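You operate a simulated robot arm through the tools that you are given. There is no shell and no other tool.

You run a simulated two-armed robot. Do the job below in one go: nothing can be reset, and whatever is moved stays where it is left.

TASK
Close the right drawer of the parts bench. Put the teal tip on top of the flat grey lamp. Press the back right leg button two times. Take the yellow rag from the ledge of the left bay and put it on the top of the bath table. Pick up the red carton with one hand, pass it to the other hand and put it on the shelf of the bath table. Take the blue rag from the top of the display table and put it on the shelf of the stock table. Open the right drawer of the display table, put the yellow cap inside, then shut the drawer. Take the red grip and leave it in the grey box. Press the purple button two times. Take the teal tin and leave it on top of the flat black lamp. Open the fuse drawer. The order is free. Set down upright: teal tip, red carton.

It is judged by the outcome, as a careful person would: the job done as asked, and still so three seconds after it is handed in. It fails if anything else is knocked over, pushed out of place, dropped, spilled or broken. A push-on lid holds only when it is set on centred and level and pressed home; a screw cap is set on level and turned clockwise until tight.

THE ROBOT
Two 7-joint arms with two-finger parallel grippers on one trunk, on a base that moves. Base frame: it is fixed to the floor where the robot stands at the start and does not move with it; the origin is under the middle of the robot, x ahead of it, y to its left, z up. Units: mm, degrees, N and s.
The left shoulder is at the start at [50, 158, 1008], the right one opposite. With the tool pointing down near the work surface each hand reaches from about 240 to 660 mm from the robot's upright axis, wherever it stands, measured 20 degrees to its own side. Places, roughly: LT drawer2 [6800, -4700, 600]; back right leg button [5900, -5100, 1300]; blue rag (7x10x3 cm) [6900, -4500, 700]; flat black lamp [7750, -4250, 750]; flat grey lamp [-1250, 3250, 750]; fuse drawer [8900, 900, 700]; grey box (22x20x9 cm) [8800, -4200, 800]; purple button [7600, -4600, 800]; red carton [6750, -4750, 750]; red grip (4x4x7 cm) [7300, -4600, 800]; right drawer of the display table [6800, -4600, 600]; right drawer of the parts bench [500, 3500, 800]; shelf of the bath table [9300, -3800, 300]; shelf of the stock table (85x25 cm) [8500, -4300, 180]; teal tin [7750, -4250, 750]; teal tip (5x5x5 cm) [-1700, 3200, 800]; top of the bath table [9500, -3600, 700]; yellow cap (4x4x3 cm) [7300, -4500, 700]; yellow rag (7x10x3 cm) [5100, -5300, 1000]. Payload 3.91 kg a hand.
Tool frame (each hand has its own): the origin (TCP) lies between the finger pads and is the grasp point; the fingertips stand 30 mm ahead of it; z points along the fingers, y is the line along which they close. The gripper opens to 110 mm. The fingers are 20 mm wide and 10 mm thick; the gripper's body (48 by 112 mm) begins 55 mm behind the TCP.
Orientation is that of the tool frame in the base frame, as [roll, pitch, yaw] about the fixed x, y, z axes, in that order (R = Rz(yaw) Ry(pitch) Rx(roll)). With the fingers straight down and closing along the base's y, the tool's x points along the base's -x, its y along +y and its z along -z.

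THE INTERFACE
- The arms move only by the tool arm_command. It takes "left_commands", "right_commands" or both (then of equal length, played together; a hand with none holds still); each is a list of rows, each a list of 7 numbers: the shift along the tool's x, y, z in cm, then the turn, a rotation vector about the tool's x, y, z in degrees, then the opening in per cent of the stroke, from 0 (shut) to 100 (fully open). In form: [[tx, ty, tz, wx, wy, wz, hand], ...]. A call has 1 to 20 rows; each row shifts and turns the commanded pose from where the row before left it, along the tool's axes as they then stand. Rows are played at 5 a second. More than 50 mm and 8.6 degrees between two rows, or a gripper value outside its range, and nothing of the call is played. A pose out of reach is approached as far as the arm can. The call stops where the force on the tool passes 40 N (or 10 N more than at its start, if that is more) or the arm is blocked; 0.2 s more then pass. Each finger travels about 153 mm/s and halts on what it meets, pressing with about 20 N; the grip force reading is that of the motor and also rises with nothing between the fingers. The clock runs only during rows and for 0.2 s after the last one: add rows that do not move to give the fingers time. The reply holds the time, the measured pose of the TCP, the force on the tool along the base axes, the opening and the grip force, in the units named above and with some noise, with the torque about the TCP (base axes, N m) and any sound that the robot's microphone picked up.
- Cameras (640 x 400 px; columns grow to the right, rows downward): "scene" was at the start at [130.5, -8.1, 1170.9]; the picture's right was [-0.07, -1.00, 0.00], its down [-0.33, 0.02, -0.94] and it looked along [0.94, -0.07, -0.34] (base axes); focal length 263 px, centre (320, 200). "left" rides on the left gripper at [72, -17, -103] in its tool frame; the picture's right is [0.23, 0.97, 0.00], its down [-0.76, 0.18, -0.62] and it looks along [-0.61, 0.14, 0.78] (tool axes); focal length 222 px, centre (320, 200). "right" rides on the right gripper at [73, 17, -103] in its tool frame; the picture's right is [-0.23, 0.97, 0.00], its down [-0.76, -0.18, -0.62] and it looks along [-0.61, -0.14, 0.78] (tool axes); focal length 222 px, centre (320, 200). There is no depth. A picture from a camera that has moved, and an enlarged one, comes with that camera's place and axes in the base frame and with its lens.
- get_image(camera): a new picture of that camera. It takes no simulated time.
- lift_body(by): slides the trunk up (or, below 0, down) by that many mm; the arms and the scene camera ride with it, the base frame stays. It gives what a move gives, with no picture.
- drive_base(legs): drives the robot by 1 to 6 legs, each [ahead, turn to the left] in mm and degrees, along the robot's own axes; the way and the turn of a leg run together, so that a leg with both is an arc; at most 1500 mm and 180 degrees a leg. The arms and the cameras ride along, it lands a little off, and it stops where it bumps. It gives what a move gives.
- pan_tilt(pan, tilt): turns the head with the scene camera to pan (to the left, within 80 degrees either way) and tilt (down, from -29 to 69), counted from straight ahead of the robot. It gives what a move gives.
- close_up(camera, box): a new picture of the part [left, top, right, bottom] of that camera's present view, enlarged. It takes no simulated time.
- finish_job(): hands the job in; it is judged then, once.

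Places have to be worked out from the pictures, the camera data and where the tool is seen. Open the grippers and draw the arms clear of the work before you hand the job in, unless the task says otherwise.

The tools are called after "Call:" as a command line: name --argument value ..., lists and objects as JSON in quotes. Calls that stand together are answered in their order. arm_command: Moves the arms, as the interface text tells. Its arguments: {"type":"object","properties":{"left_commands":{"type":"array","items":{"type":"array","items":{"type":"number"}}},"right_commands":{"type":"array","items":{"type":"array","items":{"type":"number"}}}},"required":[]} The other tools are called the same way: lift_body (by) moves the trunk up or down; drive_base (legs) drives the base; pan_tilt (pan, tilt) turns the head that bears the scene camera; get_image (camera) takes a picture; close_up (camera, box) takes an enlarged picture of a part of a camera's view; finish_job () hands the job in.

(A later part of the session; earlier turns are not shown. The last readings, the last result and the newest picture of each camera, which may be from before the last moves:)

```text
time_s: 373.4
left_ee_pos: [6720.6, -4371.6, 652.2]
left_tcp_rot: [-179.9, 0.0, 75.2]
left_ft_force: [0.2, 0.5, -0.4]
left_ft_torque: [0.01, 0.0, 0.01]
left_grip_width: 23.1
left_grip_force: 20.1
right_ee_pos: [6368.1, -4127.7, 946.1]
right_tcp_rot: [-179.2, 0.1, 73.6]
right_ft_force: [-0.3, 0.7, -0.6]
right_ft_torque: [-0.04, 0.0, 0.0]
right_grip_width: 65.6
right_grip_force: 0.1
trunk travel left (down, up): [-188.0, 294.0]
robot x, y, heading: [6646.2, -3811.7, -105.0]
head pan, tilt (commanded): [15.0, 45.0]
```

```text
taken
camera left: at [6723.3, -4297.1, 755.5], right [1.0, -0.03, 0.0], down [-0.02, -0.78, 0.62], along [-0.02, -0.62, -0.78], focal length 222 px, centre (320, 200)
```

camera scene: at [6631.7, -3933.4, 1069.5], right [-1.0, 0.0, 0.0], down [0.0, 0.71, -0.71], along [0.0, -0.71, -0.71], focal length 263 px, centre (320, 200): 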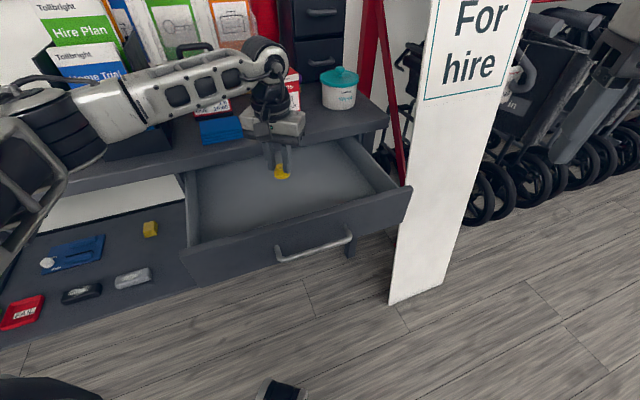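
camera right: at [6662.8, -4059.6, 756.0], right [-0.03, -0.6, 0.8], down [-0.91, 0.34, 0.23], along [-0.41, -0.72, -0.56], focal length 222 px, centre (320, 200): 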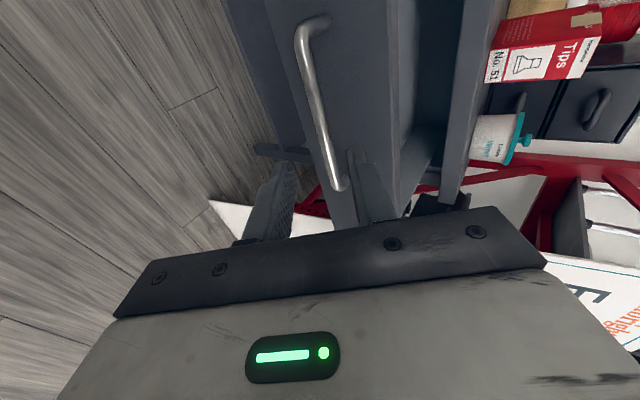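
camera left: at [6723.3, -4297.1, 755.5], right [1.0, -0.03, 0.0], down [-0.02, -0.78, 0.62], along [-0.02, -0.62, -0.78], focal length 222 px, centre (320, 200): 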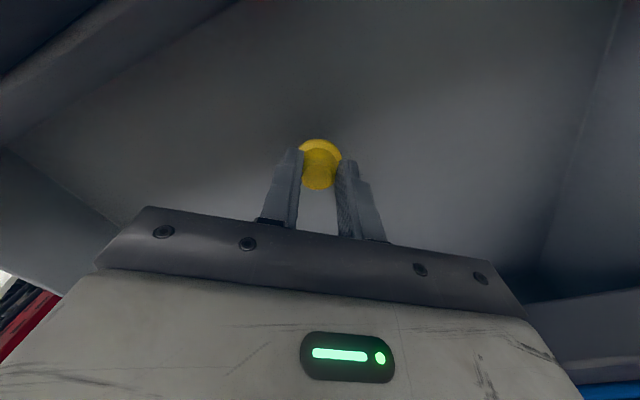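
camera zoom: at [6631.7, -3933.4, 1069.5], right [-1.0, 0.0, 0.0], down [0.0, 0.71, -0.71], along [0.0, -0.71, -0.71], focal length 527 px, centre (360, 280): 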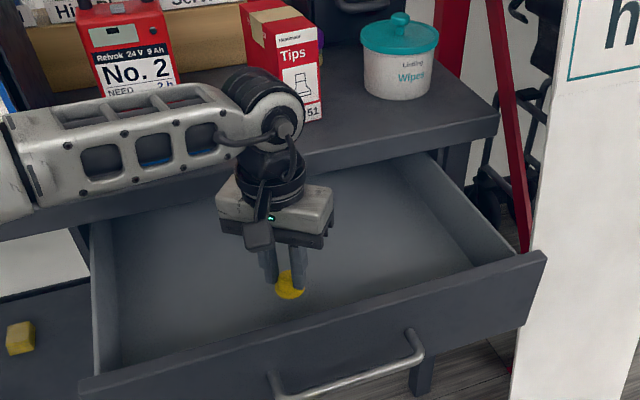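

Still above the drawer floor. Lowering in small steps until contact.

Call:
arm_command --left_commands '[[0, 0, 1.0, 0, 0, 0, 0], [0, 0, 1.0, 0, 0, 0, 0], [0, 0, 0.5, 0, 0, 0, 0], [0, 0, 0, 0, 0, 0, 0]]'

Call:
arm_command --left_commands '[[0, 0, 0.4, 0, 0, 0, 0], [0, 0, 0.4, 0, 0, 0, 0], [0, 0, 0, 0, 0, 0, 0]]'

Call:
close_up --camera "scene" --box '[220, 90, 380, 210]'

```text
time_s: 374.4
left_ee_pos: [6720.3, -4369.5, 628.1]
left_tcp_rot: [-180.0, 0.0, 75.1]
left_ft_force: [-0.2, 0.3, 0.1]
left_ft_torque: [-0.01, 0.01, -0.04]
left_grip_width: 23.1
left_grip_force: 19.7
right_ee_pos: [6368.3, -4128.1, 944.8]
right_tcp_rot: [-179.2, 0.0, 73.5]
right_ft_force: [0.6, -0.2, 0.1]
right_ft_torque: [-0.03, 0.03, 0.03]
right_grip_width: 66.0
right_grip_force: 0.0
trunk travel left (down, up): [-188.0, 294.0]
robot x, y, heading: [6646.5, -3808.2, -105.2]
head pan, tilt (commanded): [15.0, 45.0]
```

```text
time_s: 375.2
left_ee_pos: [6720.0, -4368.9, 620.3]
left_tcp_rot: [-179.8, 0.1, 75.2]
left_ft_force: [0.0, 1.6, 4.3]
left_ft_torque: [0.02, -0.03, 0.01]
left_grip_width: 22.9
left_grip_force: 20.2
right_ee_pos: [6368.4, -4128.2, 944.6]
right_tcp_rot: [-179.2, 0.1, 73.6]
right_ft_force: [-0.4, -0.7, 0.4]
right_ft_torque: [0.03, 0.01, -0.01]
right_grip_width: 65.9
right_grip_force: 0.0
trunk travel left (down, up): [-188.0, 294.0]
robot x, y, heading: [6644.9, -3812.5, -105.2]
head pan, tilt (commanded): [15.0, 45.0]
```

```text
3.33 times, centred on (300, 150) of scene
camera zoom: at [6631.7, -3933.0, 1069.7], right [-1.0, 0.0, 0.0], down [0.0, 0.71, -0.71], along [0.0, -0.71, -0.71], focal length 878 px, centre (387, 367)
```

zoom: 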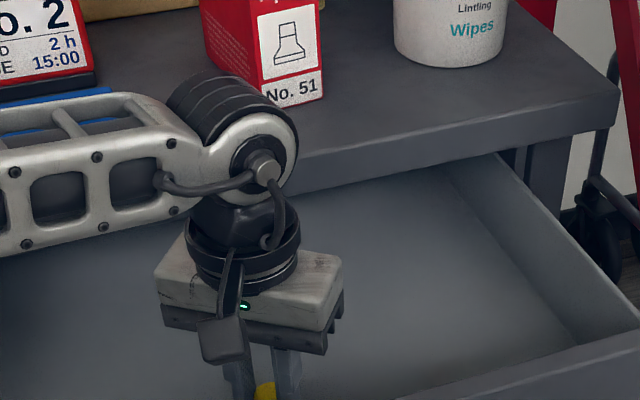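

The cap touches the drawer floor (4 N). Opening the fingers and rising.

Call:
arm_command --left_commands '[[0, 0, 0, 0, 0, 0, 30], [0, 0, 0, 0, 0, 0, 45], [0, 0, 0, 0, 0, 0, 45], [0, 0, -2, 0, 0, 0, 45], [0, 0, -3, 0, 0, 0, 45], [0, 0, -4, 0, 0, 0, 45], [0, 0, -4.5, 0, 0, 0, 45], [0, 0, -4.5, 0, 0, 0, 45], [0, 0, -4.5, 0, 0, 0, 45], [0, 0, -4.5, 0, 0, 0, 45], [0, 0, -4.5, 0, 0, 0, 45], [4, -1.7, 0, 0, 0, 0, 45], [4, -1.7, 0, 0, 0, 0, 45], [4, -1.7, 0, 0, 0, 0, 45], [4, -1.7, 0, 0, 0, 0, 45]]'

Call:
get_image --camera "scene"

Call:
get_image --camera "left"

```text
time_s: 378.4
left_ee_pos: [6695.7, -4198.5, 932.7]
left_tcp_rot: [180.0, -0.1, 75.1]
left_ft_force: [0.1, 0.5, -0.1]
left_ft_torque: [0.0, 0.0, 0.01]
left_grip_width: 49.2
left_grip_force: 0.0
right_ee_pos: [6368.8, -4127.8, 945.2]
right_tcp_rot: [-179.1, 0.0, 73.6]
right_ft_force: [0.5, -0.3, -0.1]
right_ft_torque: [0.01, -0.02, -0.03]
right_grip_width: 66.0
right_grip_force: 0.0
trunk travel left (down, up): [-188.0, 294.0]
robot x, y, heading: [6643.2, -3813.1, -104.9]
head pan, tilt (commanded): [15.0, 45.0]
```

```text
taken
camera scene: at [6631.7, -3933.3, 1069.6], right [-1.0, 0.0, 0.0], down [0.0, 0.71, -0.71], along [0.0, -0.71, -0.71], focal length 263 px, centre (320, 200)
```

scene: 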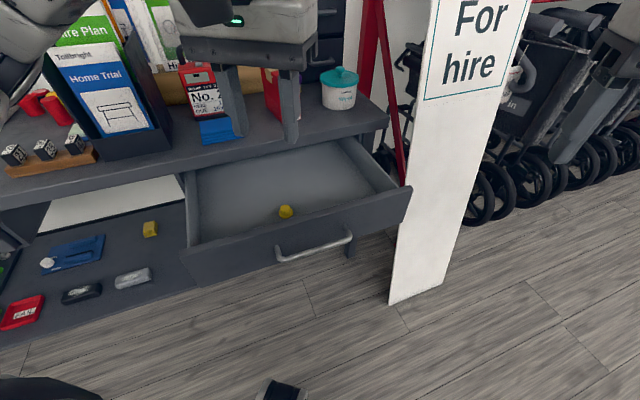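

```text
taken
camera left: at [6697.7, -4122.9, 1036.8], right [1.0, -0.03, 0.0], down [-0.02, -0.78, 0.62], along [-0.02, -0.62, -0.78], focal length 222 px, centre (320, 200)
```

left: 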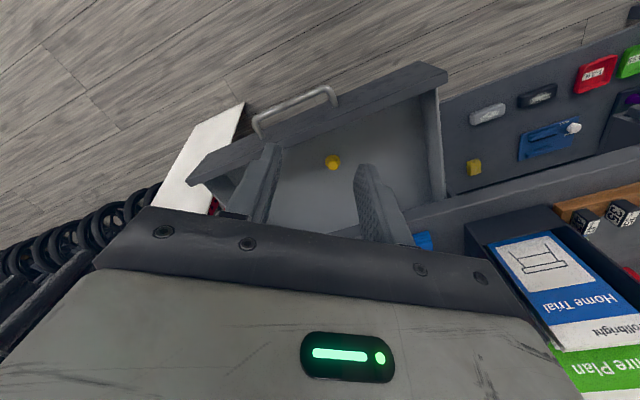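

The yellow cap lies in the drawer. To shut it I'll return to the earlier drawer station and take the handle again with the right hand.

Call:
drive_base --legs '[[0, 35], [-230, 0]]'

Call:
arm_command --right_commands '[[-1.34, 0.3, 2.84, 0, -7.8, 0, 60], [-0.94, 0.3, 3.0, 0, -7.8, 0, 60], [-0.53, 0.3, 3.1, 0, -7.8, 0, 60], [-0.1, 0.3, 3.14, 0, -7.8, 0, 60], [0.33, 0.3, 3.12, 0, -7.8, 0, 60], [0.75, 0.3, 3.05, 0, -7.8, 0, 60], [1.15, 0.3, 2.92, 0, -7.8, 0, 60], [0, 0, 0, 0, 0, 0, 60]]'

Call:
pan_tilt --pan -10 --tilt 40

Call:
get_image --camera "scene"

Call:
get_image --camera "right"

```text
time_s: 381.9
left_ee_pos: [6825.1, -3877.3, 933.3]
left_tcp_rot: [-180.0, 0.0, 109.8]
left_ft_force: [-0.5, -1.0, -0.1]
left_ft_torque: [-0.02, 0.01, 0.0]
left_grip_width: 49.5
left_grip_force: 0.0
right_ee_pos: [6518.3, -4004.3, 944.7]
right_tcp_rot: [-179.2, 0.2, 108.2]
right_ft_force: [0.2, 0.2, -0.3]
right_ft_torque: [-0.01, 0.01, 0.04]
right_grip_width: 66.0
right_grip_force: 0.1
trunk travel left (down, up): [-188.0, 294.0]
robot x, y, heading: [6566.4, -3588.9, -70.5]
head pan, tilt (commanded): [15.0, 45.0]
```

```text
time_s: 383.6
left_ee_pos: [6825.1, -3875.7, 934.5]
left_tcp_rot: [-180.0, 0.0, 109.7]
left_ft_force: [-0.1, 0.2, 0.3]
left_ft_torque: [-0.01, 0.0, 0.02]
left_grip_width: 49.4
left_grip_force: 0.0
right_ee_pos: [6567.6, -4086.2, 745.4]
right_tcp_rot: [-178.6, 54.7, 109.3]
right_ft_force: [0.5, 0.3, -0.6]
right_ft_torque: [0.02, 0.02, -0.01]
right_grip_width: 66.0
right_grip_force: 0.1
trunk travel left (down, up): [-188.0, 294.0]
robot x, y, heading: [6566.1, -3589.3, -70.6]
head pan, tilt (commanded): [15.0, 45.0]
```

```text
time_s: 384.5
left_ee_pos: [6826.4, -3876.2, 933.5]
left_tcp_rot: [-180.0, 0.0, 109.8]
left_ft_force: [0.8, 0.2, 0.2]
left_ft_torque: [-0.01, 0.01, -0.02]
left_grip_width: 49.7
left_grip_force: 0.0
right_ee_pos: [6566.7, -4086.2, 745.9]
right_tcp_rot: [-178.7, 54.8, 109.4]
right_ft_force: [0.2, -0.5, -0.8]
right_ft_torque: [-0.02, 0.0, -0.01]
right_grip_width: 65.9
right_grip_force: 0.1
trunk travel left (down, up): [-188.0, 294.0]
robot x, y, heading: [6566.1, -3586.5, -70.5]
head pan, tilt (commanded): [-10.0, 40.0]
```

```text
taken
camera scene: at [6590.0, -3710.1, 1076.8], right [-0.99, -0.17, 0.0], down [-0.11, 0.63, -0.77], along [0.13, -0.76, -0.64], focal length 263 px, centre (320, 200)
```

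scene: 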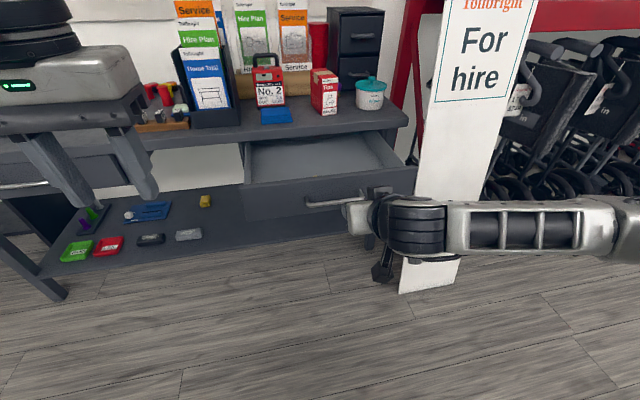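

```text
taken
camera right: at [6543.0, -3961.4, 745.5], right [0.97, 0.18, 0.17], down [-0.18, 0.01, 0.98], along [0.18, -0.98, 0.05], focal length 222 px, centre (320, 200)
```

right: 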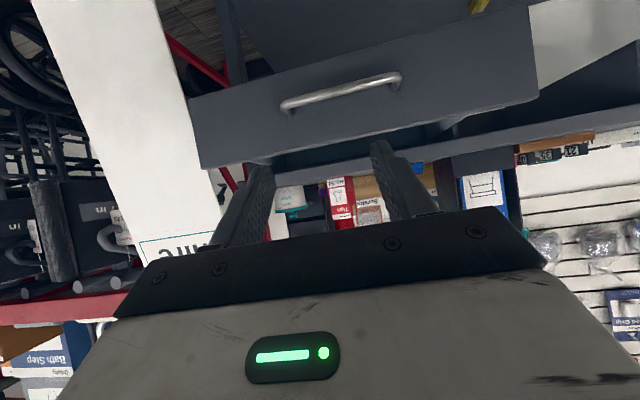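

Handle is at about (6648, −4246, 619). Moving in front of it, rolling the hand, then I'll advance and grip.

Call:
arm_command --right_commands '[[0, 0.77, 3.8, 0, 0, 0, 60], [0, 0.77, 3.8, 0, 0, 0, 60], [0, 0.77, 3.8, 0, 0, 0, 60], [0, 0, 0, 0, 0, 7.5, 60], [0, 0, 0, 0, 0, 7.5, 60], [0, 0, 0, 0, 0, 7.5, 60], [0, 0, 0, 0, 0, 7.5, 60], [0, 0, 0, 0, 0, 7.5, 60], [0, 0, 0, 0, 0, 7.5, 60], [0, 0, 0, 0, 0, 7.5, 40], [0, 0, 0, 0, 0, 7.5, 40], [0, 0, 0, 0, 0, 7.5, 40], [0, 0, 0, 0, 0, 7.5, 40], [0, 0, 0, 0, 0, 7.5, 30], [0, 0, 0, 0, 0, 7.5, 30], [0, 0, 0, 0, 0, 0, 30]]'

Call:
get_image --camera "right"

```text
time_s: 387.9
left_ee_pos: [6825.1, -3876.3, 934.5]
left_tcp_rot: [-179.9, 0.0, 109.8]
left_ft_force: [-0.4, -0.4, 0.0]
left_ft_torque: [0.02, 0.01, -0.02]
left_grip_width: 49.5
left_grip_force: 0.1
right_ee_pos: [6616.4, -4169.6, 678.9]
right_tcp_rot: [125.4, 0.7, 18.4]
right_ft_force: [0.4, 0.1, -0.2]
right_ft_torque: [-0.01, 0.0, 0.0]
right_grip_width: 32.9
right_grip_force: 0.1
trunk travel left (down, up): [-188.0, 294.0]
robot x, y, heading: [6563.6, -3586.1, -70.4]
head pan, tilt (commanded): [-10.0, 40.0]
```

```text
taken
camera right: at [6662.2, -4075.3, 750.5], right [-0.03, -0.6, 0.8], down [-0.91, 0.34, 0.22], along [-0.41, -0.72, -0.56], focal length 222 px, centre (320, 200)
```

right: 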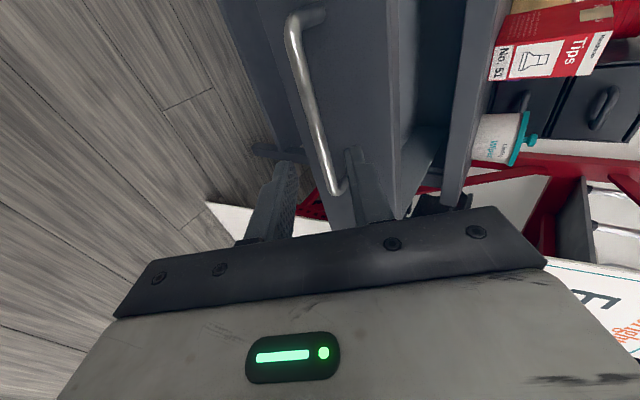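

The bar is straddled on-axis again. Advancing and gripping.

Call:
arm_command --right_commands '[[0.15, 0, 2.2, 0, 0, 0, 30], [0.15, 0, 2.2, 0, 0, 0, 30], [0.1, 0, 2.2, 0, 0, 0, 30], [0, 0, 1.8, 0, 0, 0, 30], [0, 0, 0, 0, 0, 0, 30], [0, 0, 0, 0, 0, 0, 0], [0, 0, 0, 0, 0, 0, 0], [0, 0, 0, 0, 0, 0, 0]]'

Call:
get_image --camera "right"

```text
time_s: 389.7
left_ee_pos: [6825.9, -3875.9, 933.2]
left_tcp_rot: [-179.9, 0.0, 109.8]
left_ft_force: [-0.5, 0.1, -0.8]
left_ft_torque: [0.0, 0.02, 0.0]
left_grip_width: 49.6
left_grip_force: 0.0
right_ee_pos: [6639.7, -4233.9, 631.9]
right_tcp_rot: [125.2, 0.9, 18.5]
right_ft_force: [-1.2, -3.6, 4.8]
right_ft_torque: [-0.31, 0.62, 0.87]
right_grip_width: 11.9
right_grip_force: 45.6
trunk travel left (down, up): [-188.0, 294.0]
robot x, y, heading: [6565.1, -3584.3, -70.5]
head pan, tilt (commanded): [-10.0, 40.0]
```

```text
taken
camera right: at [6686.5, -4140.3, 703.4], right [-0.03, -0.6, 0.8], down [-0.91, 0.34, 0.23], along [-0.41, -0.72, -0.56], focal length 222 px, centre (320, 200)
```

right: 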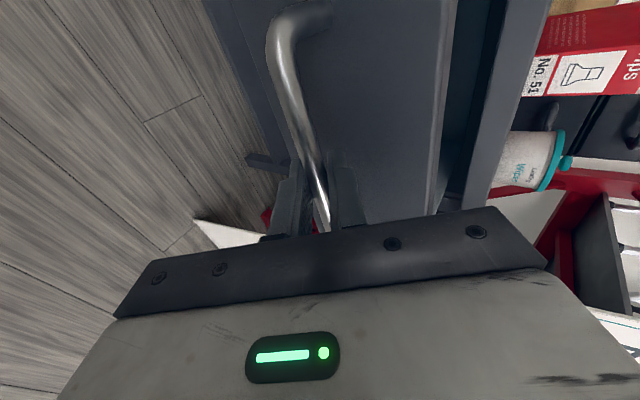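

Handle gripped. Pushing the drawer shut by driving forward, first 120 mm.

Call:
drive_base --legs '[[120, 0]]'

Call:
drive_base --legs '[[95, 0]]'

Call:
get_image --camera "scene"

```text
time_s: 391.0
left_ee_pos: [6867.1, -3990.9, 934.9]
left_tcp_rot: [-179.9, 0.0, 109.7]
left_ft_force: [0.5, 0.2, -0.4]
left_ft_torque: [0.0, -0.01, -0.02]
left_grip_width: 49.4
left_grip_force: 0.0
right_ee_pos: [6683.6, -4347.2, 631.7]
right_tcp_rot: [125.3, 0.6, 18.7]
right_ft_force: [16.8, 4.2, 6.2]
right_ft_torque: [-0.37, 0.74, 0.39]
right_grip_width: 11.8
right_grip_force: 44.9
trunk travel left (down, up): [-188.0, 294.0]
robot x, y, heading: [6607.0, -3702.6, -70.7]
head pan, tilt (commanded): [-10.0, 40.0]
```

```text
time_s: 392.1
left_ee_pos: [6898.8, -4081.1, 933.3]
left_tcp_rot: [-179.8, 0.0, 109.9]
left_ft_force: [0.8, 0.0, 0.0]
left_ft_torque: [-0.03, -0.02, 0.04]
left_grip_width: 49.5
left_grip_force: 0.0
right_ee_pos: [6718.4, -4438.4, 631.9]
right_tcp_rot: [125.3, 0.5, 19.0]
right_ft_force: [9.7, 1.1, 1.3]
right_ft_torque: [-0.4, 0.89, 0.21]
right_grip_width: 11.6
right_grip_force: 44.5
trunk travel left (down, up): [-188.0, 294.0]
robot x, y, heading: [6639.1, -3788.4, -70.6]
head pan, tilt (commanded): [-10.0, 40.0]
```

```text
taken
camera scene: at [6663.8, -3915.6, 1076.8], right [-0.99, -0.17, 0.0], down [-0.11, 0.63, -0.77], along [0.13, -0.76, -0.64], focal length 263 px, centre (320, 200)
```

scene: 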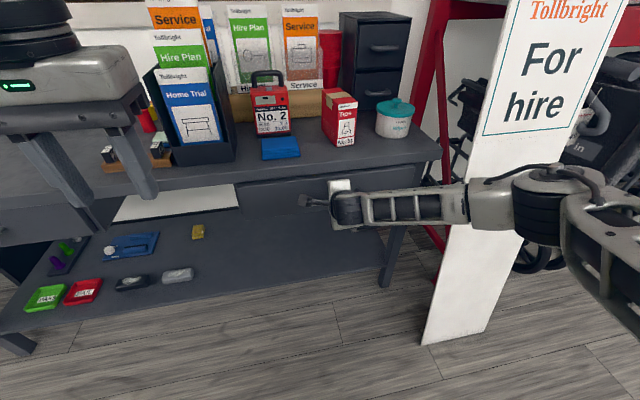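

About 24 mm remain. Finishing with the arm, stopping on force.

Call:
arm_command --right_commands '[[0, 0.35, 0.49, 0, 0, 0, 0], [0, 0.35, 0.49, 0, 0, 0, 0], [0, 0.35, 0.49, 0, 0, 0, 0], [0, 0.35, 0.49, 0, 0, 0, 0], [0, 0.35, 0.49, 0, 0, 0, 0], [0, 0.35, 0.49, 0, 0, 0, 0], [0, 0.35, 0.49, 0, 0, 0, 0]]'

Call:
get_image --camera "scene"

```text
time_s: 393.3
left_ee_pos: [6898.4, -4079.5, 934.8]
left_tcp_rot: [-179.9, 0.3, 109.8]
left_ft_force: [0.0, 0.1, 0.2]
left_ft_torque: [0.01, 0.0, -0.01]
left_grip_width: 49.3
left_grip_force: 0.1
right_ee_pos: [6726.1, -4459.7, 632.4]
right_tcp_rot: [125.3, 0.7, 19.3]
right_ft_force: [-10.8, 17.8, 13.7]
right_ft_torque: [-0.3, 0.87, 0.42]
right_grip_width: 11.8
right_grip_force: 45.3
trunk travel left (down, up): [-188.0, 294.0]
robot x, y, heading: [6639.8, -3796.2, -70.6]
head pan, tilt (commanded): [-10.0, 40.0]
stopped in row 6 (right hand): the force on the tool passed its limit at 46 N (the readings are from after the stop); the commanded pose is now the measured one
```

```text
taken
camera scene: at [6662.2, -3912.9, 1077.4], right [-0.99, -0.17, 0.0], down [-0.11, 0.63, -0.77], along [0.13, -0.76, -0.64], focal length 263 px, centre (320, 200)
```

scene: 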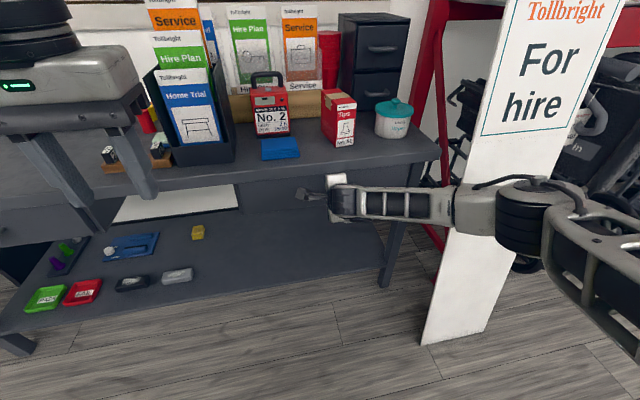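

The drawer hit its stop at the original closed position. Releasing and withdrawing along the hand axis.

Call:
arm_command --right_commands '[[0, 0, 0, 0, 0, 0, 34], [0, 0, 0, 0, 0, 0, 34], [0, 0, -1.5, 0, 0, 0, 34], [0, 0, -2, 0, 0, 0, 34], [0, 0, -2, 0, 0, 0, 34], [0, 0, -2, 0, 0, 0, 34], [0, 0, -2, 0, 0, 0, 34]]'

Call:
get_image --camera "right"

Call:
arm_command --right_commands '[[0, 0, 0, 0, 0, -7.5, 60], [0, 0, 0, 0, 0, -7.5, 60], [0, 0, 0, 0, 0, -7.5, 60], [0, 0, 0, 0, 0, -7.5, 60], [0, 0, 0, 0, 0, -7.5, 60], [0, 0, 0, 0, 0, -7.5, 60], [0, 0, 0, 0, 0, -7.5, 60], [0, 0, 0, 0, 0, -7.5, 60], [0, 0, 0, 0, 0, -7.5, 60], [0, 0, 0, 0, 0, -7.5, 60], [0, 0, 0, 0, 0, -7.5, 60], [0, 0, 0, 0, 0, -7.5, 60], [-1.64, -0.69, -4.08, 0, 7.8, 0, 60], [-1.07, -0.69, -4.26, 0, 7.8, 0, 60], [-0.48, -0.69, -4.37, 0, 7.8, 0, 60], [0.12, -0.69, -4.39, 0, 7.8, 0, 60], [0.71, -0.69, -4.34, 0, 7.8, 0, 60], [1.29, -0.69, -4.2, 0, 7.8, 0, 60], [1.85, -0.69, -3.98, 0, 7.8, 0, 60]]'

Call:
get_image --camera "scene"

```text
time_s: 394.9
left_ee_pos: [6898.5, -4080.5, 934.6]
left_tcp_rot: [-180.0, 0.0, 109.8]
left_ft_force: [0.4, 0.3, -0.3]
left_ft_torque: [-0.01, -0.03, -0.02]
left_grip_width: 49.2
left_grip_force: 0.0
right_ee_pos: [6700.4, -4388.6, 684.4]
right_tcp_rot: [125.7, 0.5, 19.1]
right_ft_force: [0.2, -0.6, -0.4]
right_ft_torque: [0.0, 0.01, 0.0]
right_grip_width: 37.6
right_grip_force: 0.0
trunk travel left (down, up): [-188.0, 294.0]
robot x, y, heading: [6636.5, -3794.7, -70.5]
head pan, tilt (commanded): [-10.0, 40.0]
```

```text
taken
camera right: at [6746.1, -4294.2, 757.3], right [-0.02, -0.61, 0.79], down [-0.92, 0.33, 0.22], along [-0.4, -0.72, -0.57], focal length 222 px, centre (320, 200)
```

right: 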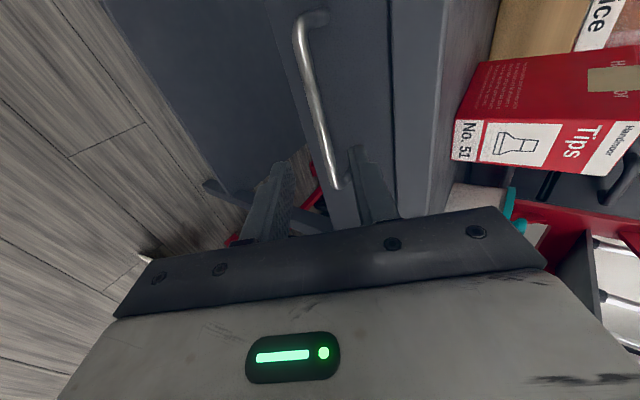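

```text
time_s: 398.9
left_ee_pos: [6898.2, -4081.7, 934.6]
left_tcp_rot: [-179.8, -0.1, 109.7]
left_ft_force: [0.2, 0.0, 0.4]
left_ft_torque: [0.01, -0.03, 0.03]
left_grip_width: 49.5
left_grip_force: 0.1
right_ee_pos: [6602.1, -4249.7, 944.9]
right_tcp_rot: [-179.6, -0.5, 109.2]
right_ft_force: [0.8, 0.2, 0.6]
right_ft_torque: [-0.03, 0.0, -0.01]
right_grip_width: 65.8
right_grip_force: 0.0
trunk travel left (down, up): [-188.0, 294.0]
robot x, y, heading: [6635.9, -3794.1, -70.3]
head pan, tilt (commanded): [-10.0, 40.0]
```

```text
taken
camera scene: at [6662.9, -3915.0, 1076.8], right [-0.99, -0.17, 0.0], down [-0.11, 0.63, -0.77], along [0.13, -0.76, -0.64], focal length 263 px, centre (320, 200)
```

scene: 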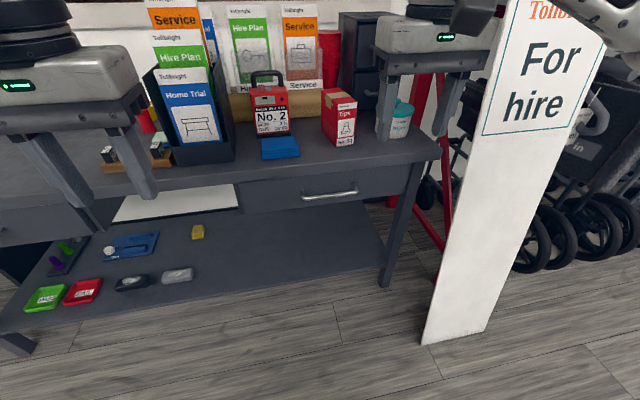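

The drawer is shut with the cap inside. Next: the tin, lamp, button and grip. I raise the trunk, move along the table to the left part, and close in.

Call:
lift_body --by 162

Call:
drive_base --legs '[[0, 91.2], [620, 0], [0, -90], [330, 0]]'

Call:
pan_tilt --pan 15 --tilt 40

Call:
get_image --camera "scene"

Call:
get_image --camera "left"

```text
time_s: 400.8
left_ee_pos: [6897.2, -4080.9, 1096.6]
left_tcp_rot: [180.0, 0.0, 109.8]
left_ft_force: [0.9, -0.3, 0.1]
left_ft_torque: [0.01, -0.02, 0.03]
left_grip_width: 49.7
left_grip_force: 0.0
right_ee_pos: [6601.5, -4250.4, 1105.3]
right_tcp_rot: [-179.6, -0.4, 109.1]
right_ft_force: [-0.5, 0.5, 0.5]
right_ft_torque: [-0.03, -0.02, 0.03]
right_grip_width: 65.4
right_grip_force: 0.1
trunk travel left (down, up): [-350.0, 132.0]
robot x, y, heading: [6634.6, -3792.8, -70.5]
head pan, tilt (commanded): [-10.0, 40.0]
```

```text
time_s: 413.5
left_ee_pos: [7564.2, -4248.5, 1094.7]
left_tcp_rot: [180.0, 0.0, 106.8]
left_ft_force: [-0.6, -0.1, 0.4]
left_ft_torque: [0.02, -0.04, -0.01]
left_grip_width: 49.5
left_grip_force: 0.1
right_ee_pos: [7259.0, -4401.0, 1105.4]
right_tcp_rot: [-179.6, -0.4, 106.2]
right_ft_force: [-0.4, -0.4, 0.7]
right_ft_torque: [0.02, 0.02, -0.03]
right_grip_width: 65.9
right_grip_force: 0.0
trunk travel left (down, up): [-350.0, 132.0]
robot x, y, heading: [7319.7, -3942.3, -73.4]
head pan, tilt (commanded): [-10.0, 40.0]
```

```text
time_s: 414.4
left_ee_pos: [7563.9, -4245.9, 1096.3]
left_tcp_rot: [-179.9, -0.1, 106.8]
left_ft_force: [-0.2, 0.1, 0.4]
left_ft_torque: [0.02, -0.02, -0.02]
left_grip_width: 49.4
left_grip_force: 0.1
right_ee_pos: [7258.9, -4400.6, 1105.7]
right_tcp_rot: [-179.6, -0.3, 106.2]
right_ft_force: [0.3, 0.3, 0.0]
right_ft_torque: [0.01, -0.01, 0.02]
right_grip_width: 66.2
right_grip_force: 0.0
trunk travel left (down, up): [-350.0, 132.0]
robot x, y, heading: [7320.5, -3944.6, -73.4]
head pan, tilt (commanded): [15.0, 40.0]
```

```text
taken
camera scene: at [7371.8, -4056.2, 1238.8], right [-0.85, -0.52, 0.0], down [-0.34, 0.55, -0.77], along [0.4, -0.65, -0.64], focal length 263 px, centre (320, 200)
```

scene: 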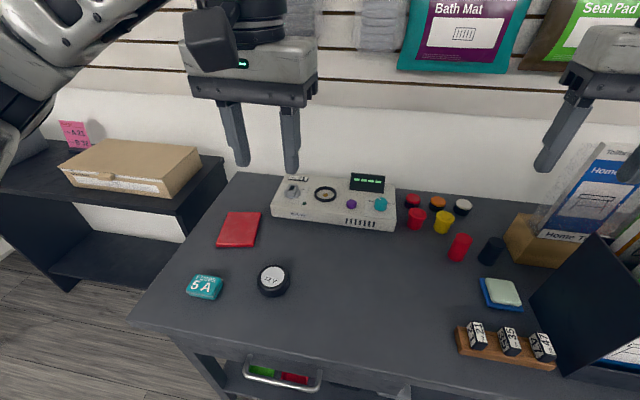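

```text
taken
camera left: at [7527.3, -4181.4, 1198.8], right [0.87, 0.5, 0.0], down [0.39, -0.68, 0.62], along [0.31, -0.54, -0.78], focal length 222 px, centre (320, 200)
```

left: 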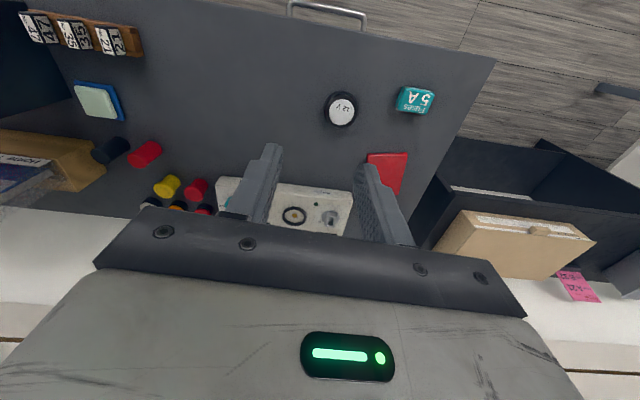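

The black lamp is at about (7627, −4276) and the teal tin at (7744, −4191). Zooming on the tin for its orientation.

Call:
close_up --camera "left" --box '[300, 60, 460, 160]'

Call:
close_up --camera "scene" --box '[160, 240, 320, 340]'

```text
4.00 times, centred on (380, 110) of left
camera zoom: at [7527.3, -4181.4, 1198.8], right [0.87, 0.5, 0.0], down [0.39, -0.68, 0.62], along [0.31, -0.54, -0.78], focal length 888 px, centre (80, 560)
```

zoom: 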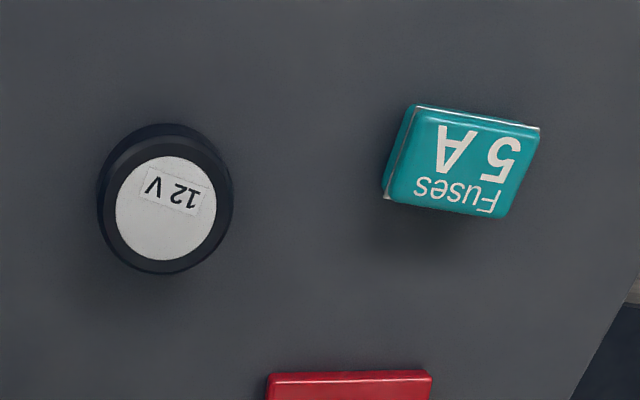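

```text
4.00 times, centred on (240, 290) of scene
camera zoom: at [7371.8, -4056.2, 1238.8], right [-0.85, -0.52, 0.0], down [-0.34, 0.55, -0.77], along [0.4, -0.65, -0.64], focal length 1054 px, centre (640, -160)
```

zoom: 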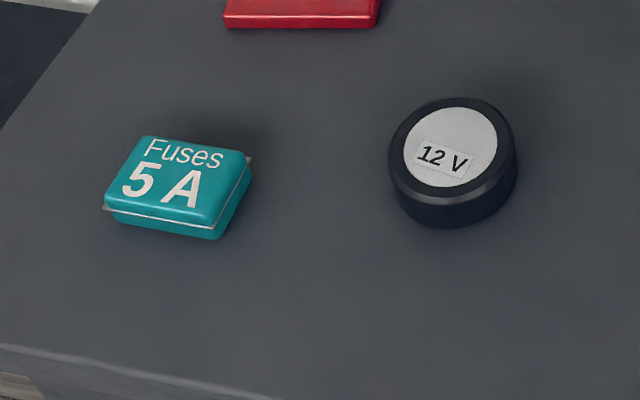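

The tin's long side is parallel to the table and nearly to my gripper's closing axis. Moving the left hand over it and descending to z≈850.

Call:
arm_command --left_commands '[[0, 3.8, 0, 0, 0, -5, 80], [0.1, 3.8, 0, 0, 0, 0, 80], [0.3, 3.8, 0, 0, 0, 0, 80], [0.3, 3.8, 0, 0, 0, 0, 80], [0.3, 3.6, 0, 0, 0, 0, 80], [0, 0, 4.1, 0, 0, 0, 80], [0, 0, 4.1, 0, 0, 0, 80], [0, 0, 4.1, 0, 0, 0, 80], [0, 0, 4.1, 0, 0, 0, 80], [0, 0, 4.1, 0, 0, 0, 80], [0, 0, 4.1, 0, 0, 0, 80], [0, 0, 0, 0, 0, 0, 80]]'

Call:
get_image --camera "left"

Call:
get_image --camera "scene"

```text
time_s: 417.0
left_ee_pos: [7734.1, -4172.0, 851.5]
left_tcp_rot: [-179.9, 0.1, 111.8]
left_ft_force: [0.4, 0.8, 0.1]
left_ft_torque: [0.03, 0.01, 0.03]
left_grip_width: 87.6
left_grip_force: 0.1
right_ee_pos: [7258.4, -4400.1, 1104.6]
right_tcp_rot: [-179.6, -0.3, 106.2]
right_ft_force: [0.2, 0.2, 0.1]
right_ft_torque: [-0.01, -0.01, 0.0]
right_grip_width: 66.1
right_grip_force: 0.0
trunk travel left (down, up): [-350.0, 132.0]
robot x, y, heading: [7316.5, -3942.5, -73.2]
head pan, tilt (commanded): [15.0, 40.0]
```

```text
taken
camera left: at [7692.2, -4110.5, 953.0], right [0.82, 0.57, 0.0], down [0.45, -0.64, 0.62], along [0.36, -0.51, -0.78], focal length 222 px, centre (320, 200)
```

left: 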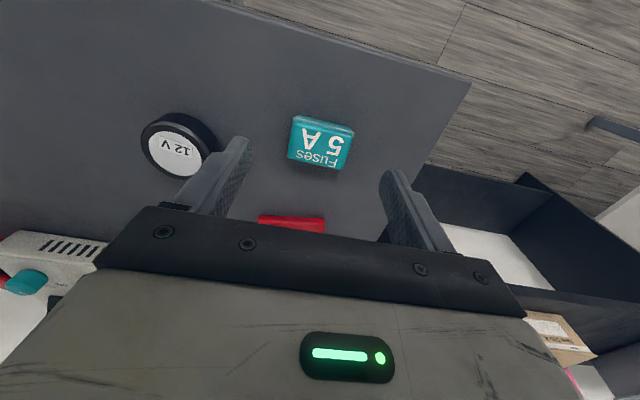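

```text
taken
camera scene: at [7371.8, -4056.1, 1238.8], right [-0.85, -0.52, 0.0], down [-0.34, 0.55, -0.77], along [0.4, -0.65, -0.64], focal length 263 px, centre (320, 200)
```

scene: 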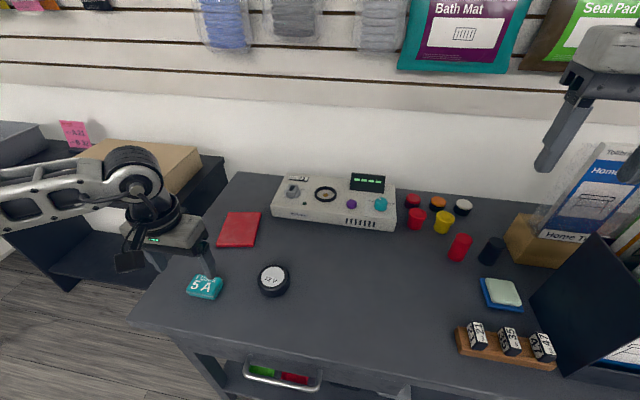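

Aligned with the tin's long axis; it's ~19 mm further forward. Correcting and descending to z≈790.

Call:
arm_command --left_commands '[[-1.9, 0.35, 2.0, 0, 0, 0, 80], [0, 0, 2.1, 0, 0, 0, 80], [0, 0, 2.0, 0, 0, 0, 80], [0, 0, 0, 0, 0, 0, 80]]'

Call:
get_image --camera "left"

Call:
close_up --camera "scene" --box '[120, 210, 280, 310]'

```text
time_s: 418.0
left_ee_pos: [7745.9, -4187.3, 790.6]
left_tcp_rot: [-179.9, 0.0, 111.7]
left_ft_force: [-1.0, 0.3, 0.5]
left_ft_torque: [0.0, 0.01, 0.02]
left_grip_width: 88.1
left_grip_force: 0.1
right_ee_pos: [7258.1, -4400.7, 1106.9]
right_tcp_rot: [-179.6, -0.3, 106.3]
right_ft_force: [0.6, -1.1, -0.2]
right_ft_torque: [-0.06, -0.01, 0.0]
right_grip_width: 66.0
right_grip_force: 0.0
trunk travel left (down, up): [-350.0, 132.0]
robot x, y, heading: [7319.4, -3943.8, -73.3]
head pan, tilt (commanded): [15.0, 40.0]
```

```text
taken
camera left: at [7704.1, -4125.0, 892.9], right [0.82, 0.57, 0.0], down [0.45, -0.64, 0.62], along [0.36, -0.51, -0.78], focal length 222 px, centre (320, 200)
```

left: 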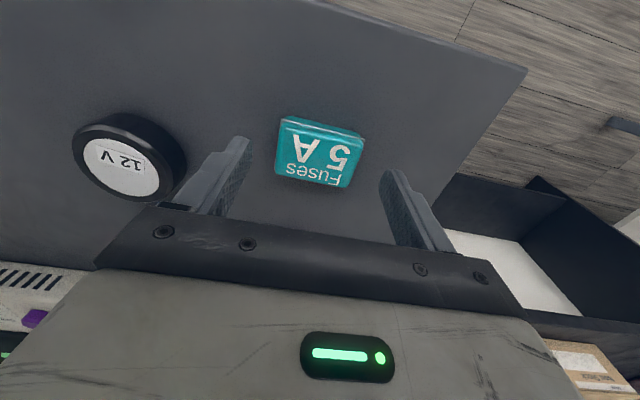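

```text
4.00 times, centred on (200, 260) of scene
camera zoom: at [7371.8, -4056.1, 1238.8], right [-0.85, -0.52, 0.0], down [-0.34, 0.55, -0.77], along [0.4, -0.65, -0.64], focal length 1054 px, centre (800, -40)
```

zoom: 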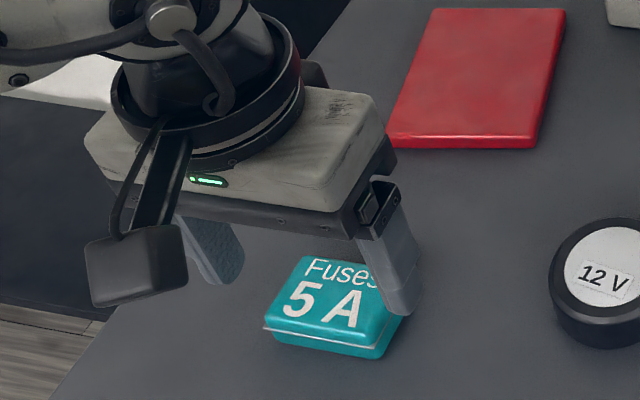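

Centred on the tin. Descending to TCP z≈757 and gripping.

Call:
arm_command --left_commands '[[0, 0, 1.7, 0, 0, 0, 75], [0, 0, 1.6, 0, 0, 0, 75], [0, 0, 0, 0, 0, 0, 60], [0, 0, 0, 0, 0, 0, 30], [0, 0, 0, 0, 0, 0, 0], [0, 0, 0, 0, 0, 0, 0], [0, 0, 0, 0, 0, 0, 0], [0, 0, -0.5, 0, 0, 0, 0], [0, 0, -0.5, 0, 0, 0, 0], [0, 0, -0.5, 0, 0, 0, 0], [0, 0, -1, 0, 0, 0, 0], [0, 0, -1.5, 0, 0, 0, 0], [0, 0, -1.5, 0, 0, 0, 0], [0, 0, -1.5, 0, 0, 0, 0], [0, 0, 0, 0, 0, 0, 0]]'

Call:
get_image --camera "left"

Call:
close_up --camera "scene" --box '[120, 190, 320, 310]'

```text
time_s: 421.2
left_ee_pos: [7746.9, -4185.1, 824.6]
left_tcp_rot: [-179.9, 0.1, 111.8]
left_ft_force: [0.0, 0.4, -0.3]
left_ft_torque: [-0.02, -0.02, 0.02]
left_grip_width: 61.2
left_grip_force: 20.0
right_ee_pos: [7259.0, -4400.6, 1106.8]
right_tcp_rot: [-179.6, -0.3, 106.2]
right_ft_force: [-1.0, 0.1, -0.5]
right_ft_torque: [0.0, 0.03, 0.0]
right_grip_width: 65.9
right_grip_force: 0.0
trunk travel left (down, up): [-350.0, 132.0]
robot x, y, heading: [7319.8, -3945.1, -73.3]
head pan, tilt (commanded): [15.0, 40.0]
```

```text
taken
camera left: at [7705.1, -4124.0, 928.5], right [0.82, 0.57, 0.0], down [0.45, -0.64, 0.62], along [0.36, -0.51, -0.78], focal length 222 px, centre (320, 200)
```

left: 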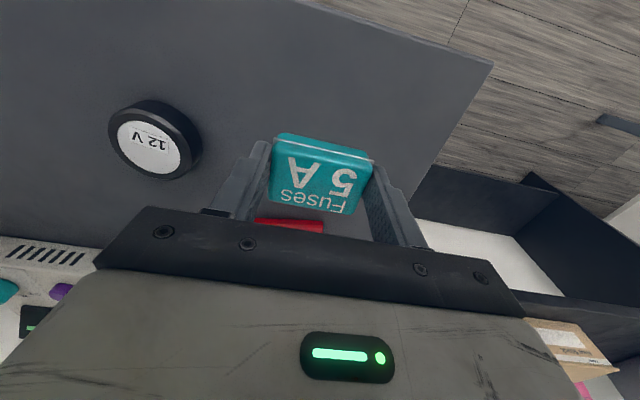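

```text
3.20 times, centred on (220, 250) of scene
camera zoom: at [7371.9, -4056.2, 1238.8], right [-0.85, -0.52, 0.0], down [-0.34, 0.55, -0.77], along [0.4, -0.65, -0.64], focal length 843 px, centre (640, 40)
```

zoom: 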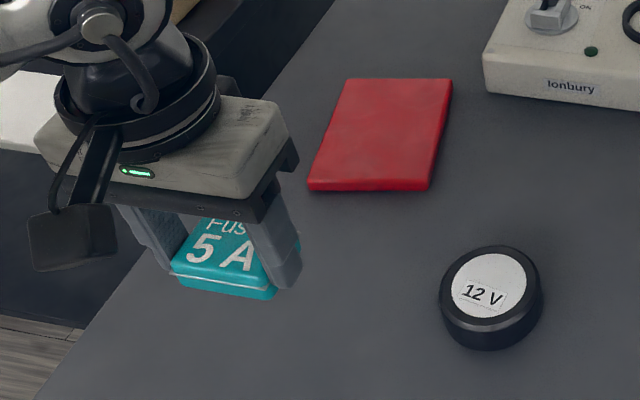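

Tin held (61 mm). Carrying it over the lamp at a safe height.

Call:
arm_command --left_commands '[[0, 0, -1.2, 0, 0, 0, 0], [-0.51, -1.78, 0, 0, 0, 0, 0], [-0.51, -1.78, 0, 0, 0, 0, 0], [-0.51, -1.78, 0, 0, 0, 0, 0], [-0.51, -1.78, 0, 0, 0, 0, 0], [-0.51, -1.78, 0, 0, 0, 0, 0], [-0.51, -1.78, 0, 0, 0, 0, 0], [-0.51, -1.78, 0, 0, 0, 0, 0], [-0.51, -1.78, 0, 0, 0, 0, 0], [0, 0, 0, 0, 0, 0, 0]]'

Call:
get_image --camera "left"

Call:
close_up --camera "scene" --box '[190, 210, 350, 310]'

```text
time_s: 423.4
left_ee_pos: [7629.5, -4277.8, 838.6]
left_tcp_rot: [-180.0, 0.1, 111.8]
left_ft_force: [0.4, 0.1, -0.4]
left_ft_torque: [0.01, 0.0, -0.03]
left_grip_width: 61.0
left_grip_force: 20.3
right_ee_pos: [7258.3, -4399.3, 1105.1]
right_tcp_rot: [-179.6, -0.3, 106.2]
right_ft_force: [-1.0, 0.7, -0.6]
right_ft_torque: [-0.01, -0.03, 0.01]
right_grip_width: 65.9
right_grip_force: 0.1
trunk travel left (down, up): [-350.0, 132.0]
robot x, y, heading: [7316.5, -3943.1, -73.3]
head pan, tilt (commanded): [15.0, 40.0]
```

```text
taken
camera left: at [7588.4, -4216.5, 940.8], right [0.82, 0.57, 0.0], down [0.45, -0.64, 0.62], along [0.36, -0.51, -0.78], focal length 222 px, centre (320, 200)
```

left: 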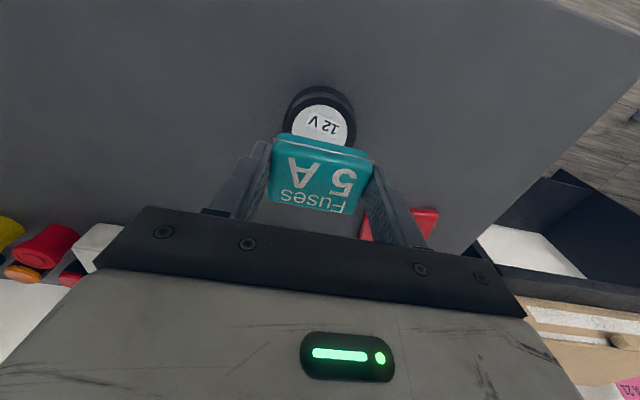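

```text
4.00 times, centred on (270, 260) of scene
camera zoom: at [7371.9, -4056.1, 1238.8], right [-0.85, -0.52, 0.0], down [-0.34, 0.55, -0.77], along [0.4, -0.65, -0.64], focal length 1054 px, centre (520, -40)
```

zoom: 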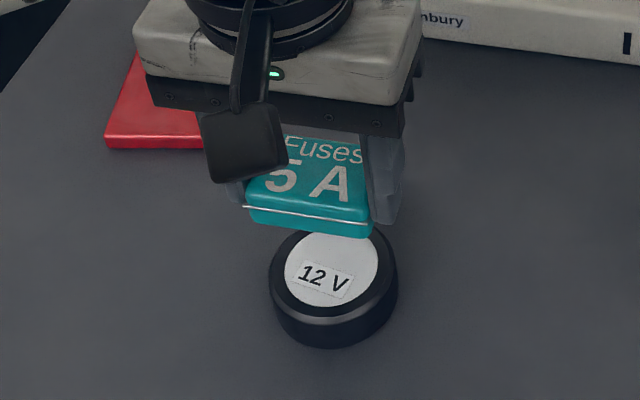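

The lamp centre is ~7 mm nearer to me and 3 mm right of the tin's axis. Correcting and lowering to a few mm above.

Call:
arm_command --left_commands '[[0.75, -0.3, 0, 0, 0, 0, 0], [0, 0, 1.4, 0, 0, 0, 0], [0, 0, 1.4, 0, 0, 0, 0], [0, 0, 1.0, 0, 0, 0, 0], [0, 0, 0, 0, 0, 0, 0]]'

Call:
get_image --camera "left"

Call:
close_up --camera "scene" --box '[190, 210, 350, 310]'

```text
time_s: 424.6
left_ee_pos: [7624.1, -4271.6, 800.2]
left_tcp_rot: [180.0, 0.1, 111.8]
left_ft_force: [-0.6, -0.4, -1.0]
left_ft_torque: [0.02, -0.04, -0.02]
left_grip_width: 61.1
left_grip_force: 19.9
right_ee_pos: [7258.6, -4400.0, 1104.7]
right_tcp_rot: [-179.6, -0.2, 106.2]
right_ft_force: [0.0, 0.2, 0.5]
right_ft_torque: [0.03, 0.01, -0.03]
right_grip_width: 65.7
right_grip_force: 0.1
trunk travel left (down, up): [-350.0, 132.0]
robot x, y, heading: [7318.2, -3943.5, -73.6]
head pan, tilt (commanded): [15.0, 40.0]
```

```text
taken
camera left: at [7581.5, -4210.7, 902.8], right [0.82, 0.57, 0.0], down [0.45, -0.64, 0.62], along [0.36, -0.51, -0.78], focal length 222 px, centre (320, 200)
```

left: 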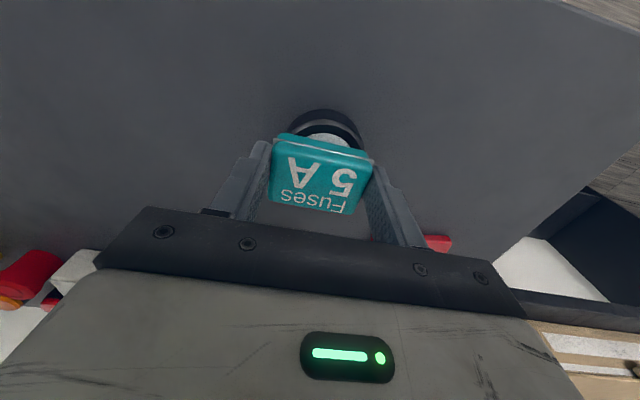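

```text
4.00 times, centred on (270, 260) of scene
camera zoom: at [7371.9, -4056.2, 1238.8], right [-0.85, -0.52, 0.0], down [-0.34, 0.55, -0.77], along [0.4, -0.65, -0.64], focal length 1054 px, centre (520, -40)
```

zoom: 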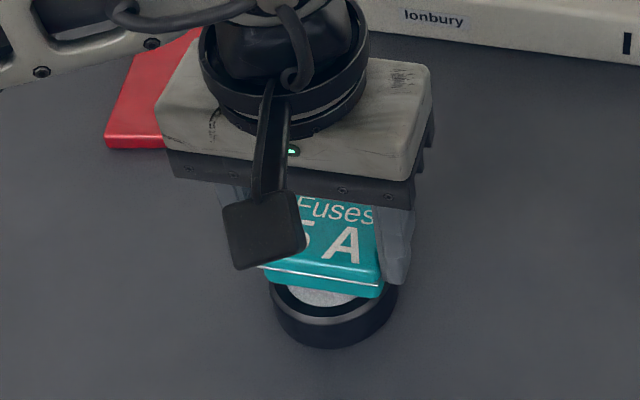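

Nicely centred. Lowering in small steps to contact.

Call:
arm_command --left_commands '[[0, 0, 0.4, 0, 0, 0, 0], [0, 0, 0, 0, 0, 0, 0]]'

Call:
arm_command --left_commands '[[0, 0, 0.3, 0, 0, 0, 0], [0, 0, 0, 0, 0, 0, 0]]'

Call:
arm_command --left_commands '[[0, 0, 0.2, 0, 0, 0, 0], [0, 0, 0, 0, 0, 0, 0]]'

```text
time_s: 425.2
left_ee_pos: [7622.4, -4270.8, 795.4]
left_tcp_rot: [180.0, 0.0, 111.8]
left_ft_force: [-0.2, -0.6, -0.8]
left_ft_torque: [-0.01, -0.01, 0.0]
left_grip_width: 61.1
left_grip_force: 20.2
right_ee_pos: [7259.1, -4400.6, 1105.4]
right_tcp_rot: [-179.6, -0.2, 106.2]
right_ft_force: [0.3, 0.1, 0.6]
right_ft_torque: [-0.02, -0.02, 0.03]
right_grip_width: 66.1
right_grip_force: 0.1
trunk travel left (down, up): [-350.0, 132.0]
robot x, y, heading: [7317.8, -3945.3, -73.5]
head pan, tilt (commanded): [15.0, 40.0]
```

```text
time_s: 425.8
left_ee_pos: [7623.7, -4272.2, 792.9]
left_tcp_rot: [180.0, 0.0, 111.8]
left_ft_force: [-0.5, 0.6, -0.8]
left_ft_torque: [0.01, -0.03, 0.02]
left_grip_width: 61.4
left_grip_force: 20.1
right_ee_pos: [7259.0, -4399.9, 1105.6]
right_tcp_rot: [-179.6, -0.3, 106.2]
right_ft_force: [-1.3, 0.6, -0.8]
right_ft_torque: [0.01, -0.02, -0.02]
right_grip_width: 66.0
right_grip_force: 0.0
trunk travel left (down, up): [-350.0, 132.0]
robot x, y, heading: [7323.0, -3942.6, -73.6]
head pan, tilt (commanded): [15.0, 40.0]
```

```text
time_s: 426.4
left_ee_pos: [7622.2, -4270.8, 791.0]
left_tcp_rot: [-179.9, 0.1, 111.7]
left_ft_force: [1.0, 0.6, -0.4]
left_ft_torque: [-0.03, 0.01, 0.01]
left_grip_width: 61.5
left_grip_force: 20.7
right_ee_pos: [7256.9, -4399.9, 1105.1]
right_tcp_rot: [-179.5, -0.4, 106.1]
right_ft_force: [-0.2, 0.4, 0.5]
right_ft_torque: [0.01, 0.0, 0.02]
right_grip_width: 65.9
right_grip_force: 0.0
trunk travel left (down, up): [-350.0, 132.0]
robot x, y, heading: [7318.1, -3944.6, -73.2]
head pan, tilt (commanded): [15.0, 40.0]
```

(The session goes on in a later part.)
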